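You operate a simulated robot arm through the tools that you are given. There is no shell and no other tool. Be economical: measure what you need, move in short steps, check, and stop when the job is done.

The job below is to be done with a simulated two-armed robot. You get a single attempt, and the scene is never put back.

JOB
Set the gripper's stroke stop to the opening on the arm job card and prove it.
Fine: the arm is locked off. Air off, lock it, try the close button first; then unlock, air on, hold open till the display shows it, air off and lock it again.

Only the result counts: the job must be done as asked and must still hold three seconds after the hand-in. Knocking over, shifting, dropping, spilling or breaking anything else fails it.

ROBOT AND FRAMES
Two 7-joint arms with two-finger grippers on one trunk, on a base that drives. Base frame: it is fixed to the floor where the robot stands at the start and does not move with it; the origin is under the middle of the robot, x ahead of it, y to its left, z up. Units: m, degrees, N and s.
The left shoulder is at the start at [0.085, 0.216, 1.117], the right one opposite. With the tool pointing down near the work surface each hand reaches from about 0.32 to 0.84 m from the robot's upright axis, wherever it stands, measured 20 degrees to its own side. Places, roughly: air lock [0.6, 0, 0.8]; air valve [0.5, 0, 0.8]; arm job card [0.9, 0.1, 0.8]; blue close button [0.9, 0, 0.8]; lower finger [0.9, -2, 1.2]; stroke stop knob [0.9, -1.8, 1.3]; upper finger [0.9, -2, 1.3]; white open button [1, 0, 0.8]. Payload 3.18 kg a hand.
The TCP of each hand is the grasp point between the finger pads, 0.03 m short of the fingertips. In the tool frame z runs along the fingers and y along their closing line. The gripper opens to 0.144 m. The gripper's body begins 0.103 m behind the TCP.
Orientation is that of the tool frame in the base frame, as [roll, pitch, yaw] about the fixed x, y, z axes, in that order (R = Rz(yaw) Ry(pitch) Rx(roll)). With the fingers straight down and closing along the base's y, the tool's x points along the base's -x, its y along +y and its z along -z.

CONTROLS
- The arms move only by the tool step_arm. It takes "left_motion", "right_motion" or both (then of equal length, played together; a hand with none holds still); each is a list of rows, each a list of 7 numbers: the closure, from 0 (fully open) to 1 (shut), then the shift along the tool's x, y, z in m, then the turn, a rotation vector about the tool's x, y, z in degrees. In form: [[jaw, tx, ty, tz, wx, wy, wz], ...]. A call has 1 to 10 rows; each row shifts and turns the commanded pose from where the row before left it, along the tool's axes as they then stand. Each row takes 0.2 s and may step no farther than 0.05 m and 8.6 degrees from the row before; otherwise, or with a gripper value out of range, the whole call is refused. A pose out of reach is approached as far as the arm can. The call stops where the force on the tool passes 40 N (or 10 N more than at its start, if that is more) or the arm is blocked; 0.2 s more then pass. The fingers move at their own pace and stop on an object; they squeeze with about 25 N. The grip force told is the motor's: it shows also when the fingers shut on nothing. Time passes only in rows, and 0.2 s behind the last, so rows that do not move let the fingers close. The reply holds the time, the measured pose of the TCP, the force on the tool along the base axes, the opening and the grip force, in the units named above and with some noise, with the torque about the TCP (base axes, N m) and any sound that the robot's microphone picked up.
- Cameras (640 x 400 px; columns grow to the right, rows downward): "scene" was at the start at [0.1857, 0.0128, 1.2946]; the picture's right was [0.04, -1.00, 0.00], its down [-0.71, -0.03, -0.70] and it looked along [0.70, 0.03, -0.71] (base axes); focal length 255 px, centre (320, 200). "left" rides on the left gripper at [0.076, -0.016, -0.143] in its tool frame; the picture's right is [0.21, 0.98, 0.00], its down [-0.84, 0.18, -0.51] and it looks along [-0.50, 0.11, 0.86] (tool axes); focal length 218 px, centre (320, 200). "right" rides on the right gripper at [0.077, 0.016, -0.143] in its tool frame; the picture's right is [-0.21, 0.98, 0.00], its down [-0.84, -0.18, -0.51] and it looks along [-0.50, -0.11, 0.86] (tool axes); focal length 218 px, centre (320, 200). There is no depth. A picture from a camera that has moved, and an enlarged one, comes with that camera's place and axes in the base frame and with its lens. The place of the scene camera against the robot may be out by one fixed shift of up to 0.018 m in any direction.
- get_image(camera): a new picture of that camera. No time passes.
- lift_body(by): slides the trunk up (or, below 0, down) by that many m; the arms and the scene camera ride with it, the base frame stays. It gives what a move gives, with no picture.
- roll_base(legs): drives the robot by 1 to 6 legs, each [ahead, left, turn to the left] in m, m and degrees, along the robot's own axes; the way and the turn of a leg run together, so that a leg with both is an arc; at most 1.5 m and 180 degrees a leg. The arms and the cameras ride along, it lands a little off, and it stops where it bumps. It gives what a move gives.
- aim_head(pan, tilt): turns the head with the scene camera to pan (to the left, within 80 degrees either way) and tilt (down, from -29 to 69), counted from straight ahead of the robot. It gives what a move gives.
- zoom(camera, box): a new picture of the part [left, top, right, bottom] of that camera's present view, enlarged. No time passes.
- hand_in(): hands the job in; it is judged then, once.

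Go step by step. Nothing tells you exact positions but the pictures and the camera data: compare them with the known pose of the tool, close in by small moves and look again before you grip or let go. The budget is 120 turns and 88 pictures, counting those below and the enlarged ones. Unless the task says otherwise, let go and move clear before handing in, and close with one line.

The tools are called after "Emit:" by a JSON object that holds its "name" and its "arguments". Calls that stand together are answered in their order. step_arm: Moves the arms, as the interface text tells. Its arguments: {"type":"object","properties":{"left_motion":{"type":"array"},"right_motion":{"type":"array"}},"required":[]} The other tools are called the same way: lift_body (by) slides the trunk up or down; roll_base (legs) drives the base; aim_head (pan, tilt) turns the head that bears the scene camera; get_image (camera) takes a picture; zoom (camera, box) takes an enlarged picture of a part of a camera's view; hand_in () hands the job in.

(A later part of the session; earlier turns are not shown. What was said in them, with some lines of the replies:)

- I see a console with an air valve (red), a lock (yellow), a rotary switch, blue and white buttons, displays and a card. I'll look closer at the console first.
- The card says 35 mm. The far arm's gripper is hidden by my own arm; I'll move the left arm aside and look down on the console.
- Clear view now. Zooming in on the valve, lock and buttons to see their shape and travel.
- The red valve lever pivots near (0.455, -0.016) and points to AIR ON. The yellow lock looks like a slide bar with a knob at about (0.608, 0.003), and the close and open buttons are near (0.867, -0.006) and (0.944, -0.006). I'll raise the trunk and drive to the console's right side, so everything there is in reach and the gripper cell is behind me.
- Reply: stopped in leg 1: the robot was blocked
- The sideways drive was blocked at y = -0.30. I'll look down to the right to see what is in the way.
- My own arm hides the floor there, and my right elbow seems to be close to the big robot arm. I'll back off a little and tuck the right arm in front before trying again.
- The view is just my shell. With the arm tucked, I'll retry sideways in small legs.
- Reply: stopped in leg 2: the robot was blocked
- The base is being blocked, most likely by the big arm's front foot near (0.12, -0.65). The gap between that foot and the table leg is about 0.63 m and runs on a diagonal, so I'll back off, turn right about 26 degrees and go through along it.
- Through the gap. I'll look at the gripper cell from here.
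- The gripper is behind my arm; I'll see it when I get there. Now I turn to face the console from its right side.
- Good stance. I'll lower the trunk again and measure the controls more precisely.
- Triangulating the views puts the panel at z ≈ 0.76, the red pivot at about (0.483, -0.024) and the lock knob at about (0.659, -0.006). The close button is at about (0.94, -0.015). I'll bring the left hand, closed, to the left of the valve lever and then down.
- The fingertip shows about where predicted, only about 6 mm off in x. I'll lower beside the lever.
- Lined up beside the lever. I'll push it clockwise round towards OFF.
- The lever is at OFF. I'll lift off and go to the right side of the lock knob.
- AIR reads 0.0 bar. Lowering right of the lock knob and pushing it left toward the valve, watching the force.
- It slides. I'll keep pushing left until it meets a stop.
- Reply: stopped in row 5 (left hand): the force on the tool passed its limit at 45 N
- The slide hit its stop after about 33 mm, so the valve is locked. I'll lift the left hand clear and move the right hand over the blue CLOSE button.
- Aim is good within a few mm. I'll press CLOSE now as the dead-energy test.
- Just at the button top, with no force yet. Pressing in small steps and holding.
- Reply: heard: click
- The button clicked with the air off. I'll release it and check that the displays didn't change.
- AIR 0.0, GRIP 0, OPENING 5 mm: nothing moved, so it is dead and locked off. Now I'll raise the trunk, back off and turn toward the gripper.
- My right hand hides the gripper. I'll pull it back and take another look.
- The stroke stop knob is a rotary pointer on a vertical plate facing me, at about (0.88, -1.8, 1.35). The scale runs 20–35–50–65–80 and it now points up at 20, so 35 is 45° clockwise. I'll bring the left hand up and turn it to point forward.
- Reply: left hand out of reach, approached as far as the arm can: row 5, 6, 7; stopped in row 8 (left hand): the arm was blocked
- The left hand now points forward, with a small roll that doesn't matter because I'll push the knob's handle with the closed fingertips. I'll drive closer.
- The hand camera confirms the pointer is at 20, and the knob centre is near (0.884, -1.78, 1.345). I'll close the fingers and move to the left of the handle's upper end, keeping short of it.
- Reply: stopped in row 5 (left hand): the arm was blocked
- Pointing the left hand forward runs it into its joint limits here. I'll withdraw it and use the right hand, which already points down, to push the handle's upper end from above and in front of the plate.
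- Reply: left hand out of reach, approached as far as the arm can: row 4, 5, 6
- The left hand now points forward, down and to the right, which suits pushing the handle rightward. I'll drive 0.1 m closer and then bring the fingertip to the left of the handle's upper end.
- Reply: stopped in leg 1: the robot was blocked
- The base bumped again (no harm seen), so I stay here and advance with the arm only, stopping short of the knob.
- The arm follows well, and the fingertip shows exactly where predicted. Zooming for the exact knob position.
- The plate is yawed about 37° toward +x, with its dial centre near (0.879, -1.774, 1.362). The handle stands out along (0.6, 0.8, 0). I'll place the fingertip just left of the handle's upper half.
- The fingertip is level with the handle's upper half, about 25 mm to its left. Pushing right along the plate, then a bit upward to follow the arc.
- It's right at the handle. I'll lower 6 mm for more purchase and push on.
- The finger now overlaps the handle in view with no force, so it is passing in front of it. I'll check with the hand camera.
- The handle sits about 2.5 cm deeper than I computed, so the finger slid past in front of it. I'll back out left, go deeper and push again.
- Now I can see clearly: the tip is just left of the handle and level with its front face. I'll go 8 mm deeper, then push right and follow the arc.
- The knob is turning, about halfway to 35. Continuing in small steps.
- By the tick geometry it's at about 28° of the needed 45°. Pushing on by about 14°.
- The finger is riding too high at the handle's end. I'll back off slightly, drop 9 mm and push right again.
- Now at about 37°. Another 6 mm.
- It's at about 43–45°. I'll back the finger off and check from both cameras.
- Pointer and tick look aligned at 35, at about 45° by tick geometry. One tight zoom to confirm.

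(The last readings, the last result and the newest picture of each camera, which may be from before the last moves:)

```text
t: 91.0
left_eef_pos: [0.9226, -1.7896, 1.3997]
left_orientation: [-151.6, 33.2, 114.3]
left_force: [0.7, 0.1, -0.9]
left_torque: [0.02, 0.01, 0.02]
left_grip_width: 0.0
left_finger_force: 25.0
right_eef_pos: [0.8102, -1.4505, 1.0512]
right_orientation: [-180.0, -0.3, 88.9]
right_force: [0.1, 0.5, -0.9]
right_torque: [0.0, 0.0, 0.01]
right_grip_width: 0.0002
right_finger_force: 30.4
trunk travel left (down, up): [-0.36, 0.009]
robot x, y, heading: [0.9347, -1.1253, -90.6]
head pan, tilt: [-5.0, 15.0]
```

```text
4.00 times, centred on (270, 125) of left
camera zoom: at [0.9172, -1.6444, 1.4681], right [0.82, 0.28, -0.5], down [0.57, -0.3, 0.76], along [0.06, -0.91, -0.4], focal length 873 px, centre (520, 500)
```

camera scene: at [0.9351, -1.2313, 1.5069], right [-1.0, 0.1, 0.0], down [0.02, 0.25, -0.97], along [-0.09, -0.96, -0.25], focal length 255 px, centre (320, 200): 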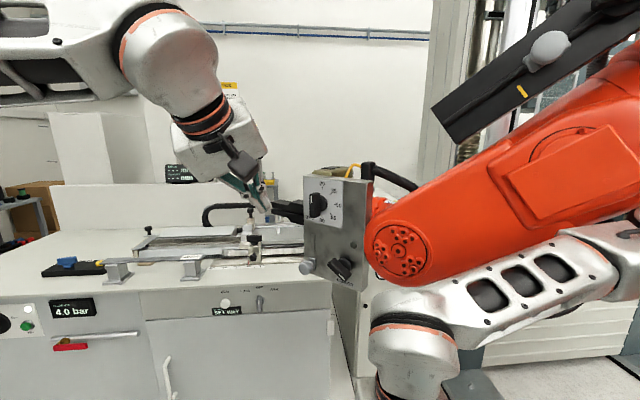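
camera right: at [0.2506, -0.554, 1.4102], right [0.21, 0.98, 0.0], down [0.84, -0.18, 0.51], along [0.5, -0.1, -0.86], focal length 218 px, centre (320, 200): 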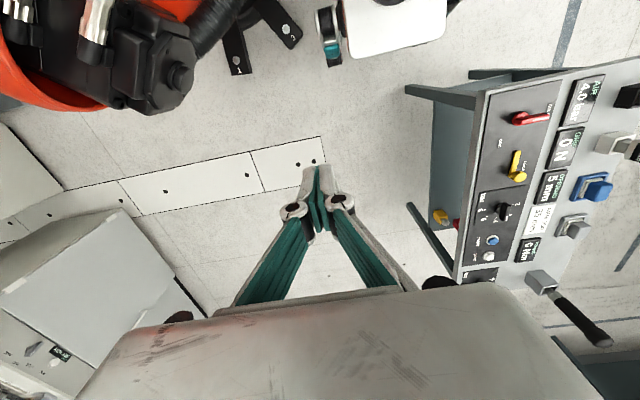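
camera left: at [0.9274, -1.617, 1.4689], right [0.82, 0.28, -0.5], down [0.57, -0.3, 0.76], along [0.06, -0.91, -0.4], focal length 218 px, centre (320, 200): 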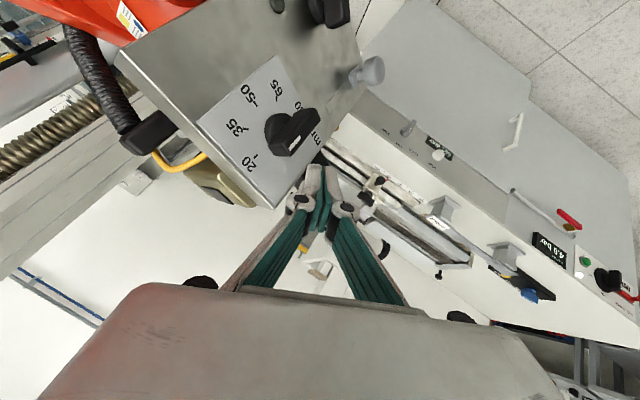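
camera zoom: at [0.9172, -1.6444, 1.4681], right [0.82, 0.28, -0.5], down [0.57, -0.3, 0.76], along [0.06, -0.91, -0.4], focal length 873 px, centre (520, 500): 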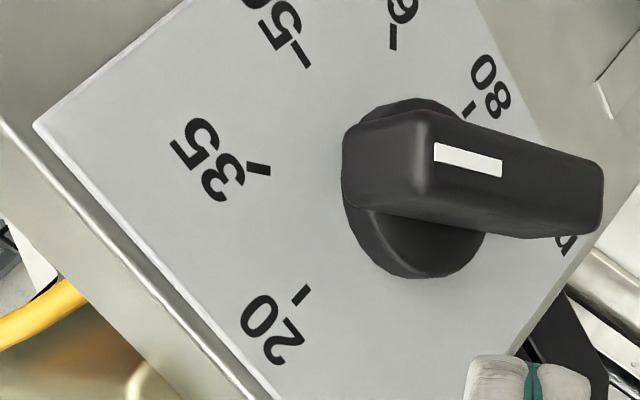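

The knob reads 35. I'll withdraw the left hand, level it back to pointing down and back the base off.

Emit:
{"name": "step_arm", "arguments": {"left_motion": [[1, 0, 0, -0.045, 0, 0, 0], [1, 0, 0.01, -0.045, 0, 0, 0], [1, 0, 0.02, -0.04, 0, 0, 0], [1, 0, 0, 0, 0, 0, 0]]}}

Emit:
{"name": "roll_base", "arguments": {"legs": [[-0.38, 0, 0]]}}

Emit:
{"name": "step_arm", "arguments": {"left_motion": [[1, 0, 0, 0, -3.33, 6.2, 2.52], [1, 0, 0, 0, -3.33, 6.2, 2.52], [1, 0, 0, 0, -3.33, 6.2, 2.52], [1, 0, 0, 0, -3.33, 6.2, 2.52], [1, 0, 0, 0, -3.33, 6.2, 2.52], [1, 0, 0, 0, -3.33, 6.2, 2.52], [1, 0, 0.03, 0.03, 0, 0, 0], [1, 0.0, 0.03, 0.03, 0, 0, 0], [1, 0, 0.03, 0.03, 0, 0, 0]]}}

```text
t: 92.0
left_eef_pos: [0.9804, -1.7019, 1.4827]
left_orientation: [-151.7, 33.3, 114.1]
left_force: [0.5, -0.5, -0.6]
left_torque: [-0.02, 0.01, 0.0]
left_grip_width: 0.0
left_finger_force: 25.3
right_eef_pos: [0.8104, -1.4508, 1.0536]
right_orientation: [-180.0, -0.2, 88.9]
right_force: [0.3, -0.1, 0.0]
right_torque: [0.01, 0.02, 0.0]
right_grip_width: 0.0
right_finger_force: 31.0
trunk travel left (down, up): [-0.36, 0.009]
robot x, y, heading: [0.932, -1.1199, -90.6]
head pan, tilt: [-5.0, 15.0]
```

```text
t: 94.5
left_eef_pos: [0.9857, -1.3384, 1.4776]
left_orientation: [-152.1, 32.8, 114.6]
left_force: [0.2, -0.5, 0.5]
left_torque: [-0.02, 0.05, 0.01]
left_grip_width: 0.0
left_finger_force: 25.4
right_eef_pos: [0.8132, -1.0833, 1.0475]
right_orientation: [179.9, -0.9, 89.5]
right_force: [-0.1, 0.9, 0.6]
right_torque: [-0.03, 0.02, 0.0]
right_grip_width: 0.0
right_finger_force: 30.5
trunk travel left (down, up): [-0.36, 0.009]
robot x, y, heading: [0.9334, -0.7447, -90.0]
head pan, tilt: [-5.0, 15.0]
```

```text
t: 96.5
left_eef_pos: [1.0768, -1.3262, 1.3602]
left_orientation: [-171.7, 11.7, 97.6]
left_force: [0.6, -0.1, 0.6]
left_torque: [0.04, 0.04, 0.0]
left_grip_width: 0.0001
left_finger_force: 25.1
left hand out of reach, approached as far as the arm can: row 4, 5, 6
right_eef_pos: [0.8145, -1.0838, 1.0472]
right_orientation: [-180.0, -1.0, 89.6]
right_force: [0.8, 0.1, -0.1]
right_torque: [0.01, 0.03, 0.0]
right_grip_width: 0.0
right_finger_force: 30.9
trunk travel left (down, up): [-0.36, 0.009]
robot x, y, heading: [0.934, -0.7426, -90.1]
head pan, tilt: [-5.0, 15.0]
```

Both hands are clear; driving back to the console stance.

Emit:
{"name": "roll_base", "arguments": {"legs": [[0, -0.24, 0], [0, 0, 180], [0.18, 0, 0]]}}

Emit:
{"name": "step_arm", "arguments": {"left_motion": [[1, 0.03, 0.03, 0.02, 0, 3, 0], [1, 0.03, 0.03, 0.02, 0, 4, 0], [1, 0.03, 0.02, 0.02, 0, 4, 0], [1, 0.0, 0, 0, 0, 0, 0]]}}

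Emit:
{"name": "lift_body", "arguments": {"by": -0.16}}

Emit:
{"name": "aim_head", "arguments": {"pan": 0, "tilt": 55}}

Emit:
{"name": "get_image", "arguments": {"camera": "scene"}}

```text
t: 107.6
left_eef_pos: [0.5656, 0.0202, 1.3601]
left_orientation: [-171.8, 11.6, -83.7]
left_force: [0.1, 1.0, -0.6]
left_torque: [-0.05, 0.02, -0.01]
left_grip_width: 0.0001
left_finger_force: 24.6
right_eef_pos: [0.8208, -0.2266, 1.0481]
right_orientation: [179.9, -1.0, -91.6]
right_force: [0.2, 0.6, 1.0]
right_torque: [-0.06, 0.01, 0.01]
right_grip_width: 0.0
right_finger_force: 30.2
trunk travel left (down, up): [-0.36, 0.009]
robot x, y, heading: [0.6927, -0.5614, 88.8]
head pan, tilt: [-5.0, 15.0]
```

```text
t: 108.6
left_eef_pos: [0.5037, -0.0673, 1.2765]
left_orientation: [-172.0, 0.6, -85.4]
left_force: [0.3, 0.5, -0.2]
left_torque: [0.04, 0.05, -0.02]
left_grip_width: 0.0001
left_finger_force: 25.1
right_eef_pos: [0.8223, -0.2268, 1.049]
right_orientation: [180.0, -0.9, -91.6]
right_force: [0.6, -0.6, 0.6]
right_torque: [0.02, 0.03, 0.03]
right_grip_width: 0.0
right_finger_force: 31.1
trunk travel left (down, up): [-0.36, 0.009]
robot x, y, heading: [0.697, -0.564, 89.1]
head pan, tilt: [-5.0, 15.0]
```

```text
t: 110.4
left_eef_pos: [0.5034, -0.0655, 1.1195]
left_orientation: [-171.9, 0.9, -85.3]
left_force: [0.0, 0.0, 0.0]
left_torque: [0.03, -0.02, 0.01]
left_grip_width: 0.0
left_finger_force: 24.8
right_eef_pos: [0.8207, -0.2295, 0.8889]
right_orientation: [179.9, -0.7, -91.6]
right_force: [-0.5, -0.2, 1.2]
right_torque: [0.0, 0.04, -0.01]
right_grip_width: 0.0005
right_finger_force: 31.2
trunk travel left (down, up): [-0.2, 0.169]
robot x, y, heading: [0.6964, -0.5628, 88.6]
head pan, tilt: [-5.0, 15.0]
```

```text
t: 111.5
left_eef_pos: [0.5023, -0.064, 1.1172]
left_orientation: [-172.1, 0.8, -85.3]
left_force: [1.5, 0.5, -1.3]
left_torque: [-0.04, 0.0, 0.01]
left_grip_width: 0.0001
left_finger_force: 24.9
right_eef_pos: [0.8227, -0.2277, 0.8879]
right_orientation: [179.9, -1.0, -91.6]
right_force: [-0.6, 0.1, -1.1]
right_torque: [-0.01, -0.02, 0.01]
right_grip_width: 0.0001
right_finger_force: 30.9
trunk travel left (down, up): [-0.2, 0.169]
robot x, y, heading: [0.6972, -0.5629, 88.7]
head pan, tilt: [0.0, 55.0]
```

```text
26 pictures are left
camera scene: at [0.7076, -0.3872, 1.2821], right [1.0, -0.02, 0.0], down [-0.02, -0.82, -0.57], along [0.01, 0.57, -0.82], focal length 255 px, centre (320, 200)
```

scene: 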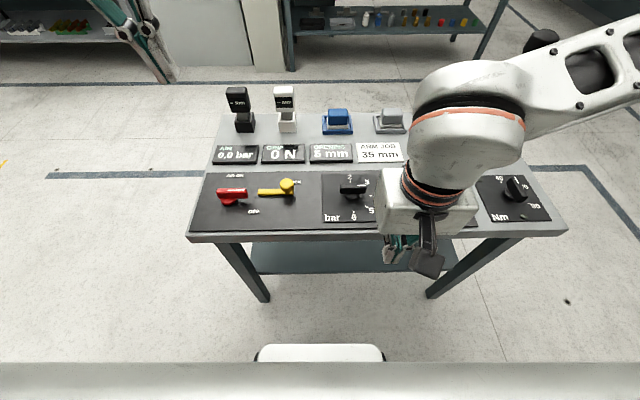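

The console is unchanged. I'll straighten the left hand and bring it to the left of the lock knob (now at x≈0.624) while raising the right hand.

Emit:
{"name": "step_arm", "arguments": {"left_motion": [[1, 0, 0, 0, -4, 0, 2.6], [1, 0, 0, 0, -4, 0, 2.6], [1, -0.03, -0.0375, 0, 0, 0, 0], [1, -0.03, -0.0375, 0, 0, 0, 0], [1, 0, 0, 0.045, 0, 0, 0], [1, 0, 0, 0.045, 0, 0, 0], [1, 0, 0, 0.045, 0, 0, 0], [1, 0, 0, 0.04, 0, 0, 0], [1, 0, 0, 0, 0, 0, 0]], "right_motion": [[1, 0, 0, -0.04, 0, 0, 0], [1, 0, 0, -0.04, 0, 0, 0], [1, 0, 0, -0.04, 0, 0, 0], [1, 0, 0, -0.04, 0, 0, 0], [1, 0, 0, 0, 0, 0, 0], [1, 0, 0, 0, 0, 0, 0], [1, 0, 0, 0, 0, 0, 0], [1, 0, 0, 0, 0, 0, 0], [1, 0, 0, 0, 0, 0, 0]]}}

Emit:
{"name": "zoom", "arguments": {"camera": "scene", "box": [210, 130, 370, 250]}}

```text
t: 113.5
left_eef_pos: [0.58, -0.003, 0.9429]
left_orientation: [-180.0, 1.2, -90.4]
left_force: [0.2, -0.3, 0.4]
left_torque: [0.01, 0.0, -0.02]
left_grip_width: 0.0
left_finger_force: 24.9
right_eef_pos: [0.8236, -0.2214, 1.046]
right_orientation: [180.0, -0.8, -91.6]
right_force: [-0.4, 0.3, 0.5]
right_torque: [0.02, 0.0, -0.01]
right_grip_width: 0.0
right_finger_force: 31.2
trunk travel left (down, up): [-0.2, 0.169]
robot x, y, heading: [0.698, -0.5607, 89.0]
head pan, tilt: [0.0, 55.0]
```

```text
3.33 times, centred on (290, 190) of scene
camera zoom: at [0.7075, -0.3877, 1.2823], right [1.0, -0.02, 0.0], down [-0.02, -0.82, -0.57], along [0.01, 0.57, -0.82], focal length 850 px, centre (420, 233)
```

zoom: 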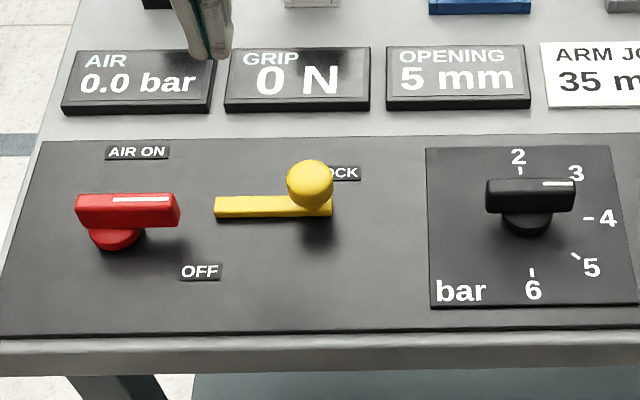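

Lowering left of the knob and pushing it back right to unlock.

Emit:
{"name": "step_arm", "arguments": {"left_motion": [[1, 0, 0, 0.045, 0, 0, 0], [1, 0, 0, 0.045, 0, 0, 0], [1, 0, 0, 0.037, 0, 0, 0], [1, 0, -0.01, 0, 0, 0, 0], [1, 0, -0.01, 0, 0, 0, 0], [1, 0, -0.01, 0, 0, 0, 0], [1, 0, -0.01, 0, 0, 0, 0], [1, 0, -0.008, 0, 0, 0, 0], [1, 0, -0.006, 0, 0, 0, 0], [1, 0, -0.006, 0, 0, 0, 0]]}}

Emit:
{"name": "zoom", "arguments": {"camera": "scene", "box": [210, 130, 370, 250]}}

```text
t: 115.8
left_eef_pos: [0.6281, 0.0005, 0.8147]
left_orientation: [179.2, 1.0, -89.6]
left_force: [-13.5, -2.2, 4.9]
left_torque: [-0.11, 0.26, -0.15]
left_grip_width: 0.0
left_finger_force: 24.3
right_eef_pos: [0.8222, -0.2221, 1.0461]
right_orientation: [179.9, -0.8, -91.4]
right_force: [0.3, 0.2, 0.1]
right_torque: [0.0, 0.05, -0.02]
right_grip_width: 0.0
right_finger_force: 30.8
trunk travel left (down, up): [-0.2, 0.169]
robot x, y, heading: [0.6946, -0.5641, 89.2]
head pan, tilt: [0.0, 55.0]
stopped in row 10 (left hand): the force on the tool passed its limit at 42 N (the readings are from after the stop); the commanded pose is now the measured one
```

```text
3.33 times, centred on (290, 190) of scene
camera zoom: at [0.7065, -0.3879, 1.2822], right [1.0, -0.02, 0.0], down [-0.01, -0.82, -0.57], along [0.01, 0.57, -0.82], focal length 850 px, centre (420, 233)
```

zoom: 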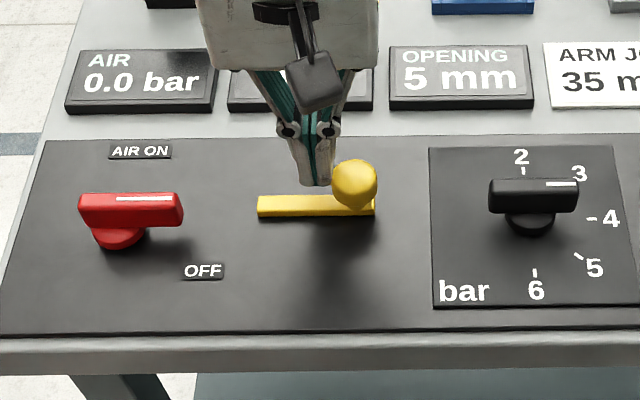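

Unlocked. I'll lift over to the near side of the red lever to push it back to AIR ON.

Emit:
{"name": "step_arm", "arguments": {"left_motion": [[1, 0, 0.006, -0.01, 0, 0, 0], [1, 0, 0, -0.045, 0, 0, 0], [1, 0, 0, -0.045, 0, 0, 0], [1, 0.02, 0.036, 0, 0, 0, 0], [1, 0.022, 0.035, 0, 0, 0, 0], [1, 0.022, 0.035, 0, 0, 0, 0], [1, 0, 0, 0.045, 0, 0, 0], [1, 0, 0, 0.045, 0, 0, 0], [1, 0, 0, 0.017, 0, 0, 0], [1, 0, 0, 0, 0, 0, 0]]}}

Emit:
{"name": "zoom", "arguments": {"camera": "scene", "box": [180, 130, 340, 250]}}

```text
t: 118.0
left_eef_pos: [0.519, -0.0641, 0.809]
left_orientation: [179.4, 1.1, -89.9]
left_force: [0.5, 0.1, 0.3]
left_torque: [0.02, -0.01, -0.02]
left_grip_width: 0.0
left_finger_force: 25.1
right_eef_pos: [0.824, -0.2225, 1.0466]
right_orientation: [180.0, -1.0, -91.5]
right_force: [-0.5, 0.1, 0.1]
right_torque: [-0.01, 0.02, 0.01]
right_grip_width: 0.0
right_finger_force: 31.2
trunk travel left (down, up): [-0.2, 0.169]
robot x, y, heading: [0.6949, -0.561, 89.0]
head pan, tilt: [0.0, 55.0]
```

```text
3.33 times, centred on (260, 190) of scene
camera zoom: at [0.7064, -0.3874, 1.2822], right [1.0, -0.02, 0.0], down [-0.01, -0.82, -0.57], along [0.01, 0.57, -0.82], focal length 850 px, centre (520, 233)
```

zoom: 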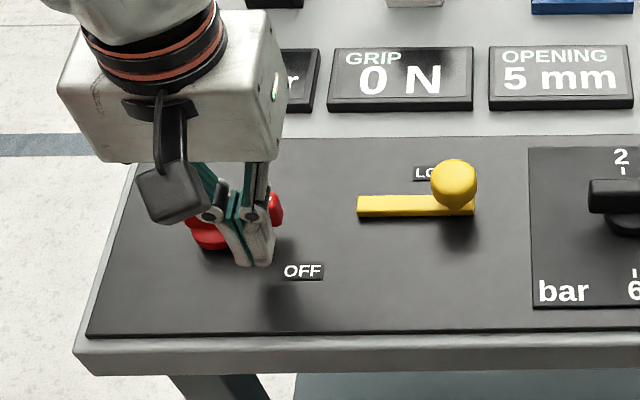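

Pushing the lever counter-clockwise round to AIR ON.

Emit:
{"name": "step_arm", "arguments": {"left_motion": [[1, -0.014, 0.0, 0, 0, 0, 0], [1, -0.012, -0.002, 0, 0, 0, 0], [1, -0.012, -0.001, 0, 0, 0, 0], [1, -0.01, 0.002, 0, 0, 0, 0], [1, -0.01, 0.002, 0, 0, 0, 0], [1, -0.008, 0.007, 0, 0, 0, 0], [1, -0.007, 0.007, 0, 0, 0, 0], [1, -0.001, 0.006, 0, 0, 0, 0], [1, 0, 0.003, 0, 0, 0, 0], [1, 0, 0, 0, 0, 0, 0]]}}

Emit:
{"name": "step_arm", "arguments": {"left_motion": [[1, 0, -0.015, 0, 0, 0, 0], [1, 0, 0, -0.045, 0, 0, 0], [1, 0, 0, -0.045, 0, 0, 0], [1, 0.04, 0, -0.01, 0, 0, 0], [1, 0.04, 0, 0, 0, 0, 0]]}}

Emit:
{"name": "zoom", "arguments": {"camera": "scene", "box": [180, 130, 340, 250]}}

```text
t: 120.2
left_eef_pos: [0.4991, 0.0103, 0.8083]
left_orientation: [179.5, 0.9, -90.2]
left_force: [32.3, -6.2, -10.7]
left_torque: [0.0, -0.61, 0.4]
left_grip_width: 0.0001
left_finger_force: 25.3
right_eef_pos: [0.8252, -0.2218, 1.0444]
right_orientation: [179.7, -0.9, -91.5]
right_force: [-0.7, 0.5, -0.1]
right_torque: [0.0, 0.01, -0.01]
right_grip_width: 0.0001
right_finger_force: 30.8
trunk travel left (down, up): [-0.2, 0.169]
robot x, y, heading: [0.6957, -0.5653, 89.0]
head pan, tilt: [0.0, 55.0]
```

```text
t: 121.5
left_eef_pos: [0.5134, -0.0716, 0.9099]
left_orientation: [179.5, 1.1, -89.8]
left_force: [-0.8, 0.3, -0.2]
left_torque: [0.03, -0.01, 0.0]
left_grip_width: 0.0001
left_finger_force: 25.2
right_eef_pos: [0.8238, -0.2222, 1.046]
right_orientation: [179.8, -0.9, -91.4]
right_force: [-0.6, 0.1, 0.7]
right_torque: [0.0, -0.02, -0.03]
right_grip_width: 0.0
right_finger_force: 30.2
trunk travel left (down, up): [-0.2, 0.169]
robot x, y, heading: [0.6974, -0.5664, 89.1]
head pan, tilt: [0.0, 55.0]
```

```text
3.33 times, centred on (260, 190) of scene
camera zoom: at [0.7064, -0.3876, 1.2822], right [1.0, -0.02, 0.0], down [-0.01, -0.82, -0.57], along [0.01, 0.57, -0.82], focal length 850 px, centre (520, 233)
```

zoom: 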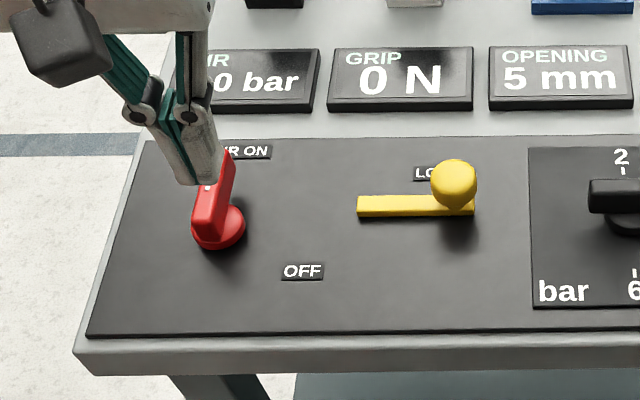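

The lever is at AIR ON and the lock is free. I'll move the right hand over the white OPEN button at about (1.018, -0.018).

Emit:
{"name": "step_arm", "arguments": {"right_motion": [[1, -0.0348, -0.0315, 0, 0, 0, 0], [1, -0.0348, -0.0315, 0, 0, 0, 0], [1, -0.0348, -0.0315, 0, 0, 0, 0], [1, -0.0348, -0.0315, 0, 0, 0, 0], [1, -0.0348, -0.0315, 0, 0, 0, 0], [1, -0.0348, -0.0315, 0, 0, 0, 0], [1, 0, 0, 0.045, 0, 0, 0], [1, 0, 0, 0.045, 0, 0, 0], [1, 0, 0, 0.045, 0, 0, 0], [1, 0, 0, 0.045, 0, 0, 0]], "left_motion": [[1, 0.01, 0.02, -0.01, 0, 0, 0], [1, 0.01, 0.02, -0.01, 0, 0, 0], [1, 0, 0.02, -0.01, 0, 0, 0], [1, 0, 0.02, -0.01, 0, 0, 0], [1, 0, 0, 0, 0, 0, 0], [1, 0, 0, 0, 0, 0, 0], [1, 0, 0, 0, 0, 0, 0], [1, 0, 0, 0, 0, 0, 0], [1, 0, 0, 0, 0, 0, 0], [1, 0, 0, 0, 0, 0, 0]]}}

Emit:
{"name": "zoom", "arguments": {"camera": "scene", "box": [320, 130, 480, 250]}}

```text
t: 123.7
left_eef_pos: [0.4336, -0.0916, 0.9489]
left_orientation: [179.4, 1.1, -89.8]
left_force: [1.1, 0.0, 0.0]
left_torque: [0.02, -0.01, 0.04]
left_grip_width: 0.0
left_finger_force: 24.8
right_eef_pos: [1.0193, -0.0196, 0.8622]
right_orientation: [179.9, -0.9, -91.7]
right_force: [0.3, -0.8, -0.7]
right_torque: [-0.01, 0.02, 0.01]
right_grip_width: 0.0
right_finger_force: 30.5
trunk travel left (down, up): [-0.2, 0.169]
robot x, y, heading: [0.6955, -0.5661, 88.8]
head pan, tilt: [0.0, 55.0]
```

```text
3.33 times, centred on (400, 190) of scene
camera zoom: at [0.7069, -0.3867, 1.2819], right [1.0, -0.02, 0.0], down [-0.01, -0.82, -0.57], along [0.01, 0.57, -0.82], focal length 850 px, centre (53, 233)
```

zoom: 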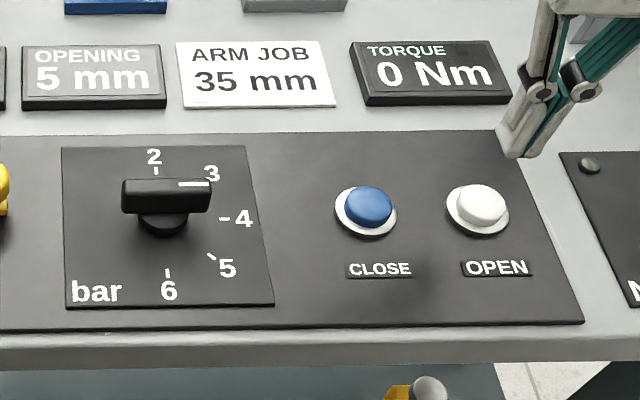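

The aim projects within about 4 mm of the OPEN button. Pressing and holding while I watch the OPENING display.

Emit:
{"name": "step_arm", "arguments": {"right_motion": [[1, 0.003, 0.001, 0.04, 0, 0, 0], [1, 0, 0, 0.02, 0, 0, 0], [1, 0, 0, 0.004, 0, 0, 0], [1, 0, 0, 0.004, 0, 0, 0], [1, 0, 0, 0.003, 0, 0, 0], [1, 0, 0, 0, 0, 0, 0], [1, 0, 0, 0, 0, 0, 0], [1, 0, 0, 0, 0, 0, 0], [1, 0, 0, 0, 0, 0, 0], [1, 0, 0, 0, 0, 0, 0]]}}

Emit:
{"name": "zoom", "arguments": {"camera": "scene", "box": [180, 120, 480, 250]}}

```text
t: 125.8
left_eef_pos: [0.4323, -0.0912, 0.9505]
left_orientation: [179.5, 1.0, -89.8]
left_force: [0.7, -0.2, 0.1]
left_torque: [-0.01, 0.03, 0.04]
left_grip_width: 0.0
left_finger_force: 24.3
right_eef_pos: [1.0156, -0.0251, 0.7915]
right_orientation: [179.8, -0.9, -91.5]
right_force: [-0.7, 1.1, 6.2]
right_torque: [0.03, -0.05, 0.01]
right_grip_width: 0.0004
right_finger_force: 30.3
trunk travel left (down, up): [-0.2, 0.169]
robot x, y, heading: [0.6942, -0.5593, 89.2]
head pan, tilt: [0.0, 55.0]
heard: click
```

```text
2.13 times, centred on (330, 185) of scene
camera zoom: at [0.7063, -0.3875, 1.2822], right [1.0, -0.02, 0.0], down [-0.01, -0.82, -0.57], along [0.01, 0.57, -0.82], focal length 544 px, centre (299, 232)
```

zoom: 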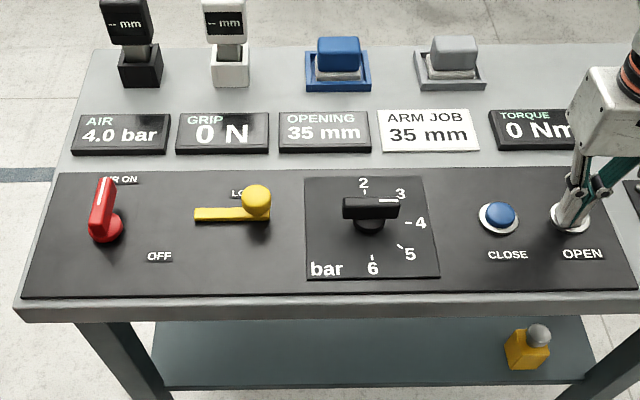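

OPENING shows 35 mm with the air at 4.0 bar. I'll hold a second more to confirm it's steady.

Emit:
{"name": "step_arm", "arguments": {"right_motion": [[1, 0, 0, 0, 0, 0, 0], [1, 0, 0, 0, 0, 0, 0], [1, 0, 0, 0, 0, 0, 0], [1, 0, 0, 0, 0, 0, 0], [1, 0, 0, 0, 0, 0, 0]]}}

Emit:
{"name": "zoom", "arguments": {"camera": "scene", "box": [210, 140, 410, 180]}}

```text
t: 127.0
left_eef_pos: [0.4317, -0.0916, 0.9479]
left_orientation: [179.4, 1.0, -89.9]
left_force: [-0.3, 0.2, 0.0]
left_torque: [0.0, -0.01, 0.0]
left_grip_width: 0.0
left_finger_force: 24.9
right_eef_pos: [1.0151, -0.0258, 0.7914]
right_orientation: [179.9, -0.9, -91.5]
right_force: [-0.9, 0.5, 5.6]
right_torque: [0.09, -0.03, 0.02]
right_grip_width: 0.0003
right_finger_force: 30.9
trunk travel left (down, up): [-0.2, 0.169]
robot x, y, heading: [0.694, -0.5641, 88.9]
head pan, tilt: [0.0, 55.0]
```

```text
3.20 times, centred on (310, 160) of scene
camera zoom: at [0.7062, -0.3876, 1.2822], right [1.0, -0.02, 0.0], down [-0.01, -0.82, -0.57], along [0.01, 0.57, -0.82], focal length 816 px, centre (352, 328)
```

zoom: 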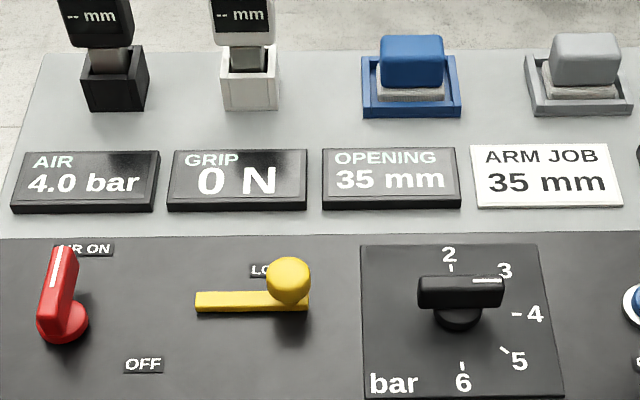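

Steady at 35 mm, so the stop is proven. I'll release OPEN and bring the left hand beside the valve lever again.

Emit:
{"name": "step_arm", "arguments": {"right_motion": [[1, 0, 0, -0.045, 0, 0, 0], [1, 0, 0, -0.045, 0, 0, 0], [1, 0, 0, -0.045, 0, 0, 0], [1, 0, 0, -0.045, 0, 0, 0], [1, 0, 0, 0, 0, 0, 0], [1, 0, 0, 0, 0, 0, 0], [1, 0, 0, 0, 0, 0, 0], [1, 0, 0, 0, 0, 0, 0]], "left_motion": [[1, -0.035, 0, 0, 0, 0, 0], [1, -0.035, 0, 0, 0, 0, 0], [1, -0.028, 0, 0, 0, 0, 0], [1, 0, 0, 0.045, 0, 0, 0], [1, 0, 0, 0.045, 0, 0, 0], [1, 0, 0, 0.045, 0, 0, 0], [1, 0, 0, 0.006, 0, 0, 0], [1, 0, 0, 0, 0, 0, 0]]}}

Emit:
{"name": "zoom", "arguments": {"camera": "scene", "box": [180, 130, 340, 250]}}

```text
t: 128.8
left_eef_pos: [0.4318, 0.0097, 0.8081]
left_orientation: [179.3, 1.0, -89.9]
left_force: [-0.7, 0.5, -0.1]
left_torque: [-0.01, 0.0, 0.04]
left_grip_width: 0.0002
left_finger_force: 25.5
right_eef_pos: [1.0185, -0.0235, 0.9729]
right_orientation: [179.9, -0.9, -91.5]
right_force: [0.0, -0.2, -0.3]
right_torque: [-0.05, 0.02, 0.02]
right_grip_width: 0.0
right_finger_force: 30.6
trunk travel left (down, up): [-0.2, 0.169]
robot x, y, heading: [0.6941, -0.5648, 89.0]
head pan, tilt: [0.0, 55.0]
```

```text
3.33 times, centred on (260, 190) of scene
camera zoom: at [0.7065, -0.3871, 1.2821], right [1.0, -0.02, 0.0], down [-0.01, -0.82, -0.57], along [0.01, 0.57, -0.82], focal length 850 px, centre (520, 233)
```

zoom: 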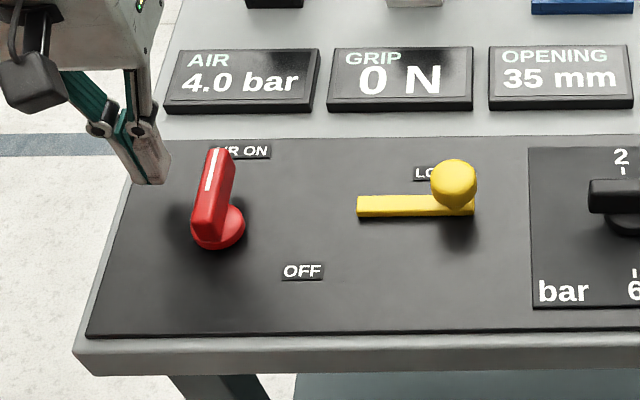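

Same approach as before: turn the lever to OFF, then lift away to the right of the lock knob.

Emit:
{"name": "step_arm", "arguments": {"left_motion": [[1, 0.0, -0.03, 0, 0, 0, 0], [1, -0.003, -0.01, 0, 0, 0, 0], [1, -0.003, -0.01, 0, 0, 0, 0], [1, 0.002, -0.01, 0, 0, 0, 0], [1, 0.002, -0.01, 0, 0, 0, 0], [1, 0.008, -0.008, 0, 0, 0, 0], [1, 0.007, -0.007, 0, 0, 0, 0], [1, 0.005, -0.002, 0, 0, 0, 0], [1, 0, 0, 0, 0, 0, 0]]}}

Emit:
{"name": "step_arm", "arguments": {"left_motion": [[1, -0.012, 0, 0, 0, 0, 0], [1, 0, 0, -0.045, 0, 0, 0], [1, 0, 0, -0.045, 0, 0, 0], [1, 0.003, -0.047, 0, 0, 0, 0], [1, 0.003, -0.047, 0, 0, 0, 0], [1, 0.003, -0.047, 0, 0, 0, 0], [1, 0, -0.047, 0, 0, 0, 0], [1, 0, 0, 0, 0, 0, 0]]}}

Emit:
{"name": "zoom", "arguments": {"camera": "scene", "box": [210, 130, 370, 250]}}

```text
t: 130.8
left_eef_pos: [0.5172, -0.009, 0.8089]
left_orientation: [179.5, 1.3, -89.9]
left_force: [0.4, 9.5, -1.1]
left_torque: [0.13, 0.02, -0.05]
left_grip_width: 0.0057
left_finger_force: 30.8
right_eef_pos: [1.0195, -0.0231, 0.9732]
right_orientation: [180.0, -0.9, -91.5]
right_force: [0.1, -0.8, -0.3]
right_torque: [-0.02, 0.0, -0.02]
right_grip_width: 0.0
right_finger_force: 30.7
trunk travel left (down, up): [-0.2, 0.169]
robot x, y, heading: [0.6932, -0.5643, 89.2]
head pan, tilt: [0.0, 55.0]
```

```text
t: 132.7
left_eef_pos: [0.7075, -0.0093, 0.8957]
left_orientation: [179.5, 1.0, -89.9]
left_force: [-0.6, 0.0, -0.3]
left_torque: [0.03, 0.04, -0.01]
left_grip_width: 0.0001
left_finger_force: 30.5
right_eef_pos: [1.0176, -0.0232, 0.9727]
right_orientation: [179.8, -0.9, -91.4]
right_force: [-0.8, 0.5, -0.5]
right_torque: [0.06, -0.03, 0.01]
right_grip_width: 0.0
right_finger_force: 30.7
trunk travel left (down, up): [-0.2, 0.169]
robot x, y, heading: [0.6904, -0.5649, 89.0]
head pan, tilt: [0.0, 55.0]
```

```text
3.33 times, centred on (290, 190) of scene
camera zoom: at [0.7058, -0.3872, 1.2821], right [1.0, -0.02, 0.0], down [-0.01, -0.82, -0.57], along [0.01, 0.57, -0.82], focal length 850 px, centre (420, 233)
```

zoom: 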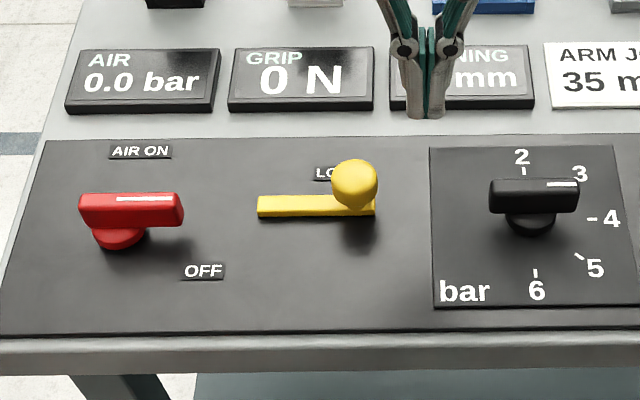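

Air off, 0.0 bar. Now I slide the lock shut again until it meets its stop.

Emit:
{"name": "step_arm", "arguments": {"left_motion": [[1, -0.005, 0, 0.041, 0, 0, 0], [1, 0, 0, 0.042, 0, 0, 0], [1, 0, 0.01, 0, 0, 0, 0], [1, 0, 0.01, 0, 0, 0, 0], [1, 0, 0.01, 0, 0, 0, 0], [1, 0, 0.01, 0, 0, 0, 0], [1, 0, 0.006, 0, 0, 0, 0], [1, 0, 0.006, 0, 0, 0, 0], [1, 0, 0.005, 0, 0, 0, 0], [1, 0, 0.005, 0, 0, 0, 0]]}}

Emit:
{"name": "step_arm", "arguments": {"left_motion": [[1, 0, -0.01, 0, 0, 0, 0], [1, 0, 0, -0.045, 0, 0, 0], [1, 0, 0, -0.045, 0, 0, 0], [1, 0, 0, -0.045, 0, 0, 0], [1, 0.045, 0, 0, 0, 0, 0], [1, 0.045, 0, 0, 0, 0, 0]]}}

Emit:
{"name": "zoom", "arguments": {"camera": "scene", "box": [180, 120, 480, 250]}}

```text
t: 135.0
left_eef_pos: [0.6531, -0.0029, 0.8153]
left_orientation: [-179.8, 1.1, -90.8]
left_force: [13.4, 1.9, -3.8]
left_torque: [0.06, -0.37, 0.06]
left_grip_width: 0.0
left_finger_force: 30.8
right_eef_pos: [1.0215, -0.0237, 0.9729]
right_orientation: [179.9, -0.9, -91.6]
right_force: [-1.4, -0.5, -0.5]
right_torque: [0.03, -0.03, -0.01]
right_grip_width: 0.0
right_finger_force: 30.7
trunk travel left (down, up): [-0.2, 0.169]
robot x, y, heading: [0.6968, -0.5661, 88.7]
head pan, tilt: [0.0, 55.0]
stopped in row 10 (left hand): the force on the tool passed its limit at 41 N (the readings are from after the stop); the commanded pose is now the measured one
```

```text
t: 136.4
left_eef_pos: [0.6567, -0.0985, 0.9511]
left_orientation: [180.0, 1.2, -90.4]
left_force: [0.3, -0.5, -0.4]
left_torque: [0.01, 0.0, -0.02]
left_grip_width: 0.0001
left_finger_force: 30.4
right_eef_pos: [1.0201, -0.0244, 0.973]
right_orientation: [180.0, -0.9, -91.6]
right_force: [-1.2, 0.5, 0.0]
right_torque: [0.01, -0.03, -0.01]
right_grip_width: 0.0
right_finger_force: 30.8
trunk travel left (down, up): [-0.2, 0.169]
robot x, y, heading: [0.699, -0.5623, 88.8]
head pan, tilt: [0.0, 55.0]
```

```text
2.13 times, centred on (330, 185) of scene
camera zoom: at [0.7074, -0.388, 1.2823], right [1.0, -0.02, 0.0], down [-0.02, -0.82, -0.57], along [0.01, 0.57, -0.82], focal length 544 px, centre (299, 232)
```

zoom: 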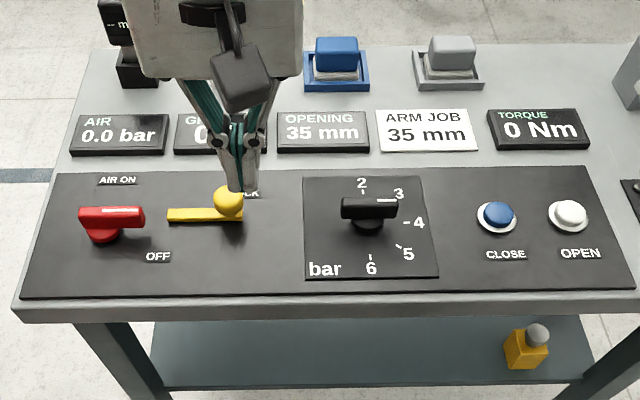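

The air is off at 0.0 bar, the lock is shut against its stop, OPENING still reads 35 mm and both hands are clear. Handing in.

Emit:
{"name": "hand_in", "arguments": {}}

```text
The job is handed in.
```

The stroke stop is set to 35 mm, as on the arm job card. With the air on and OPEN held, the display showed 35 mm. CLOSE did nothing when I tried it with the air off and locked, and the air is now off and locked again.
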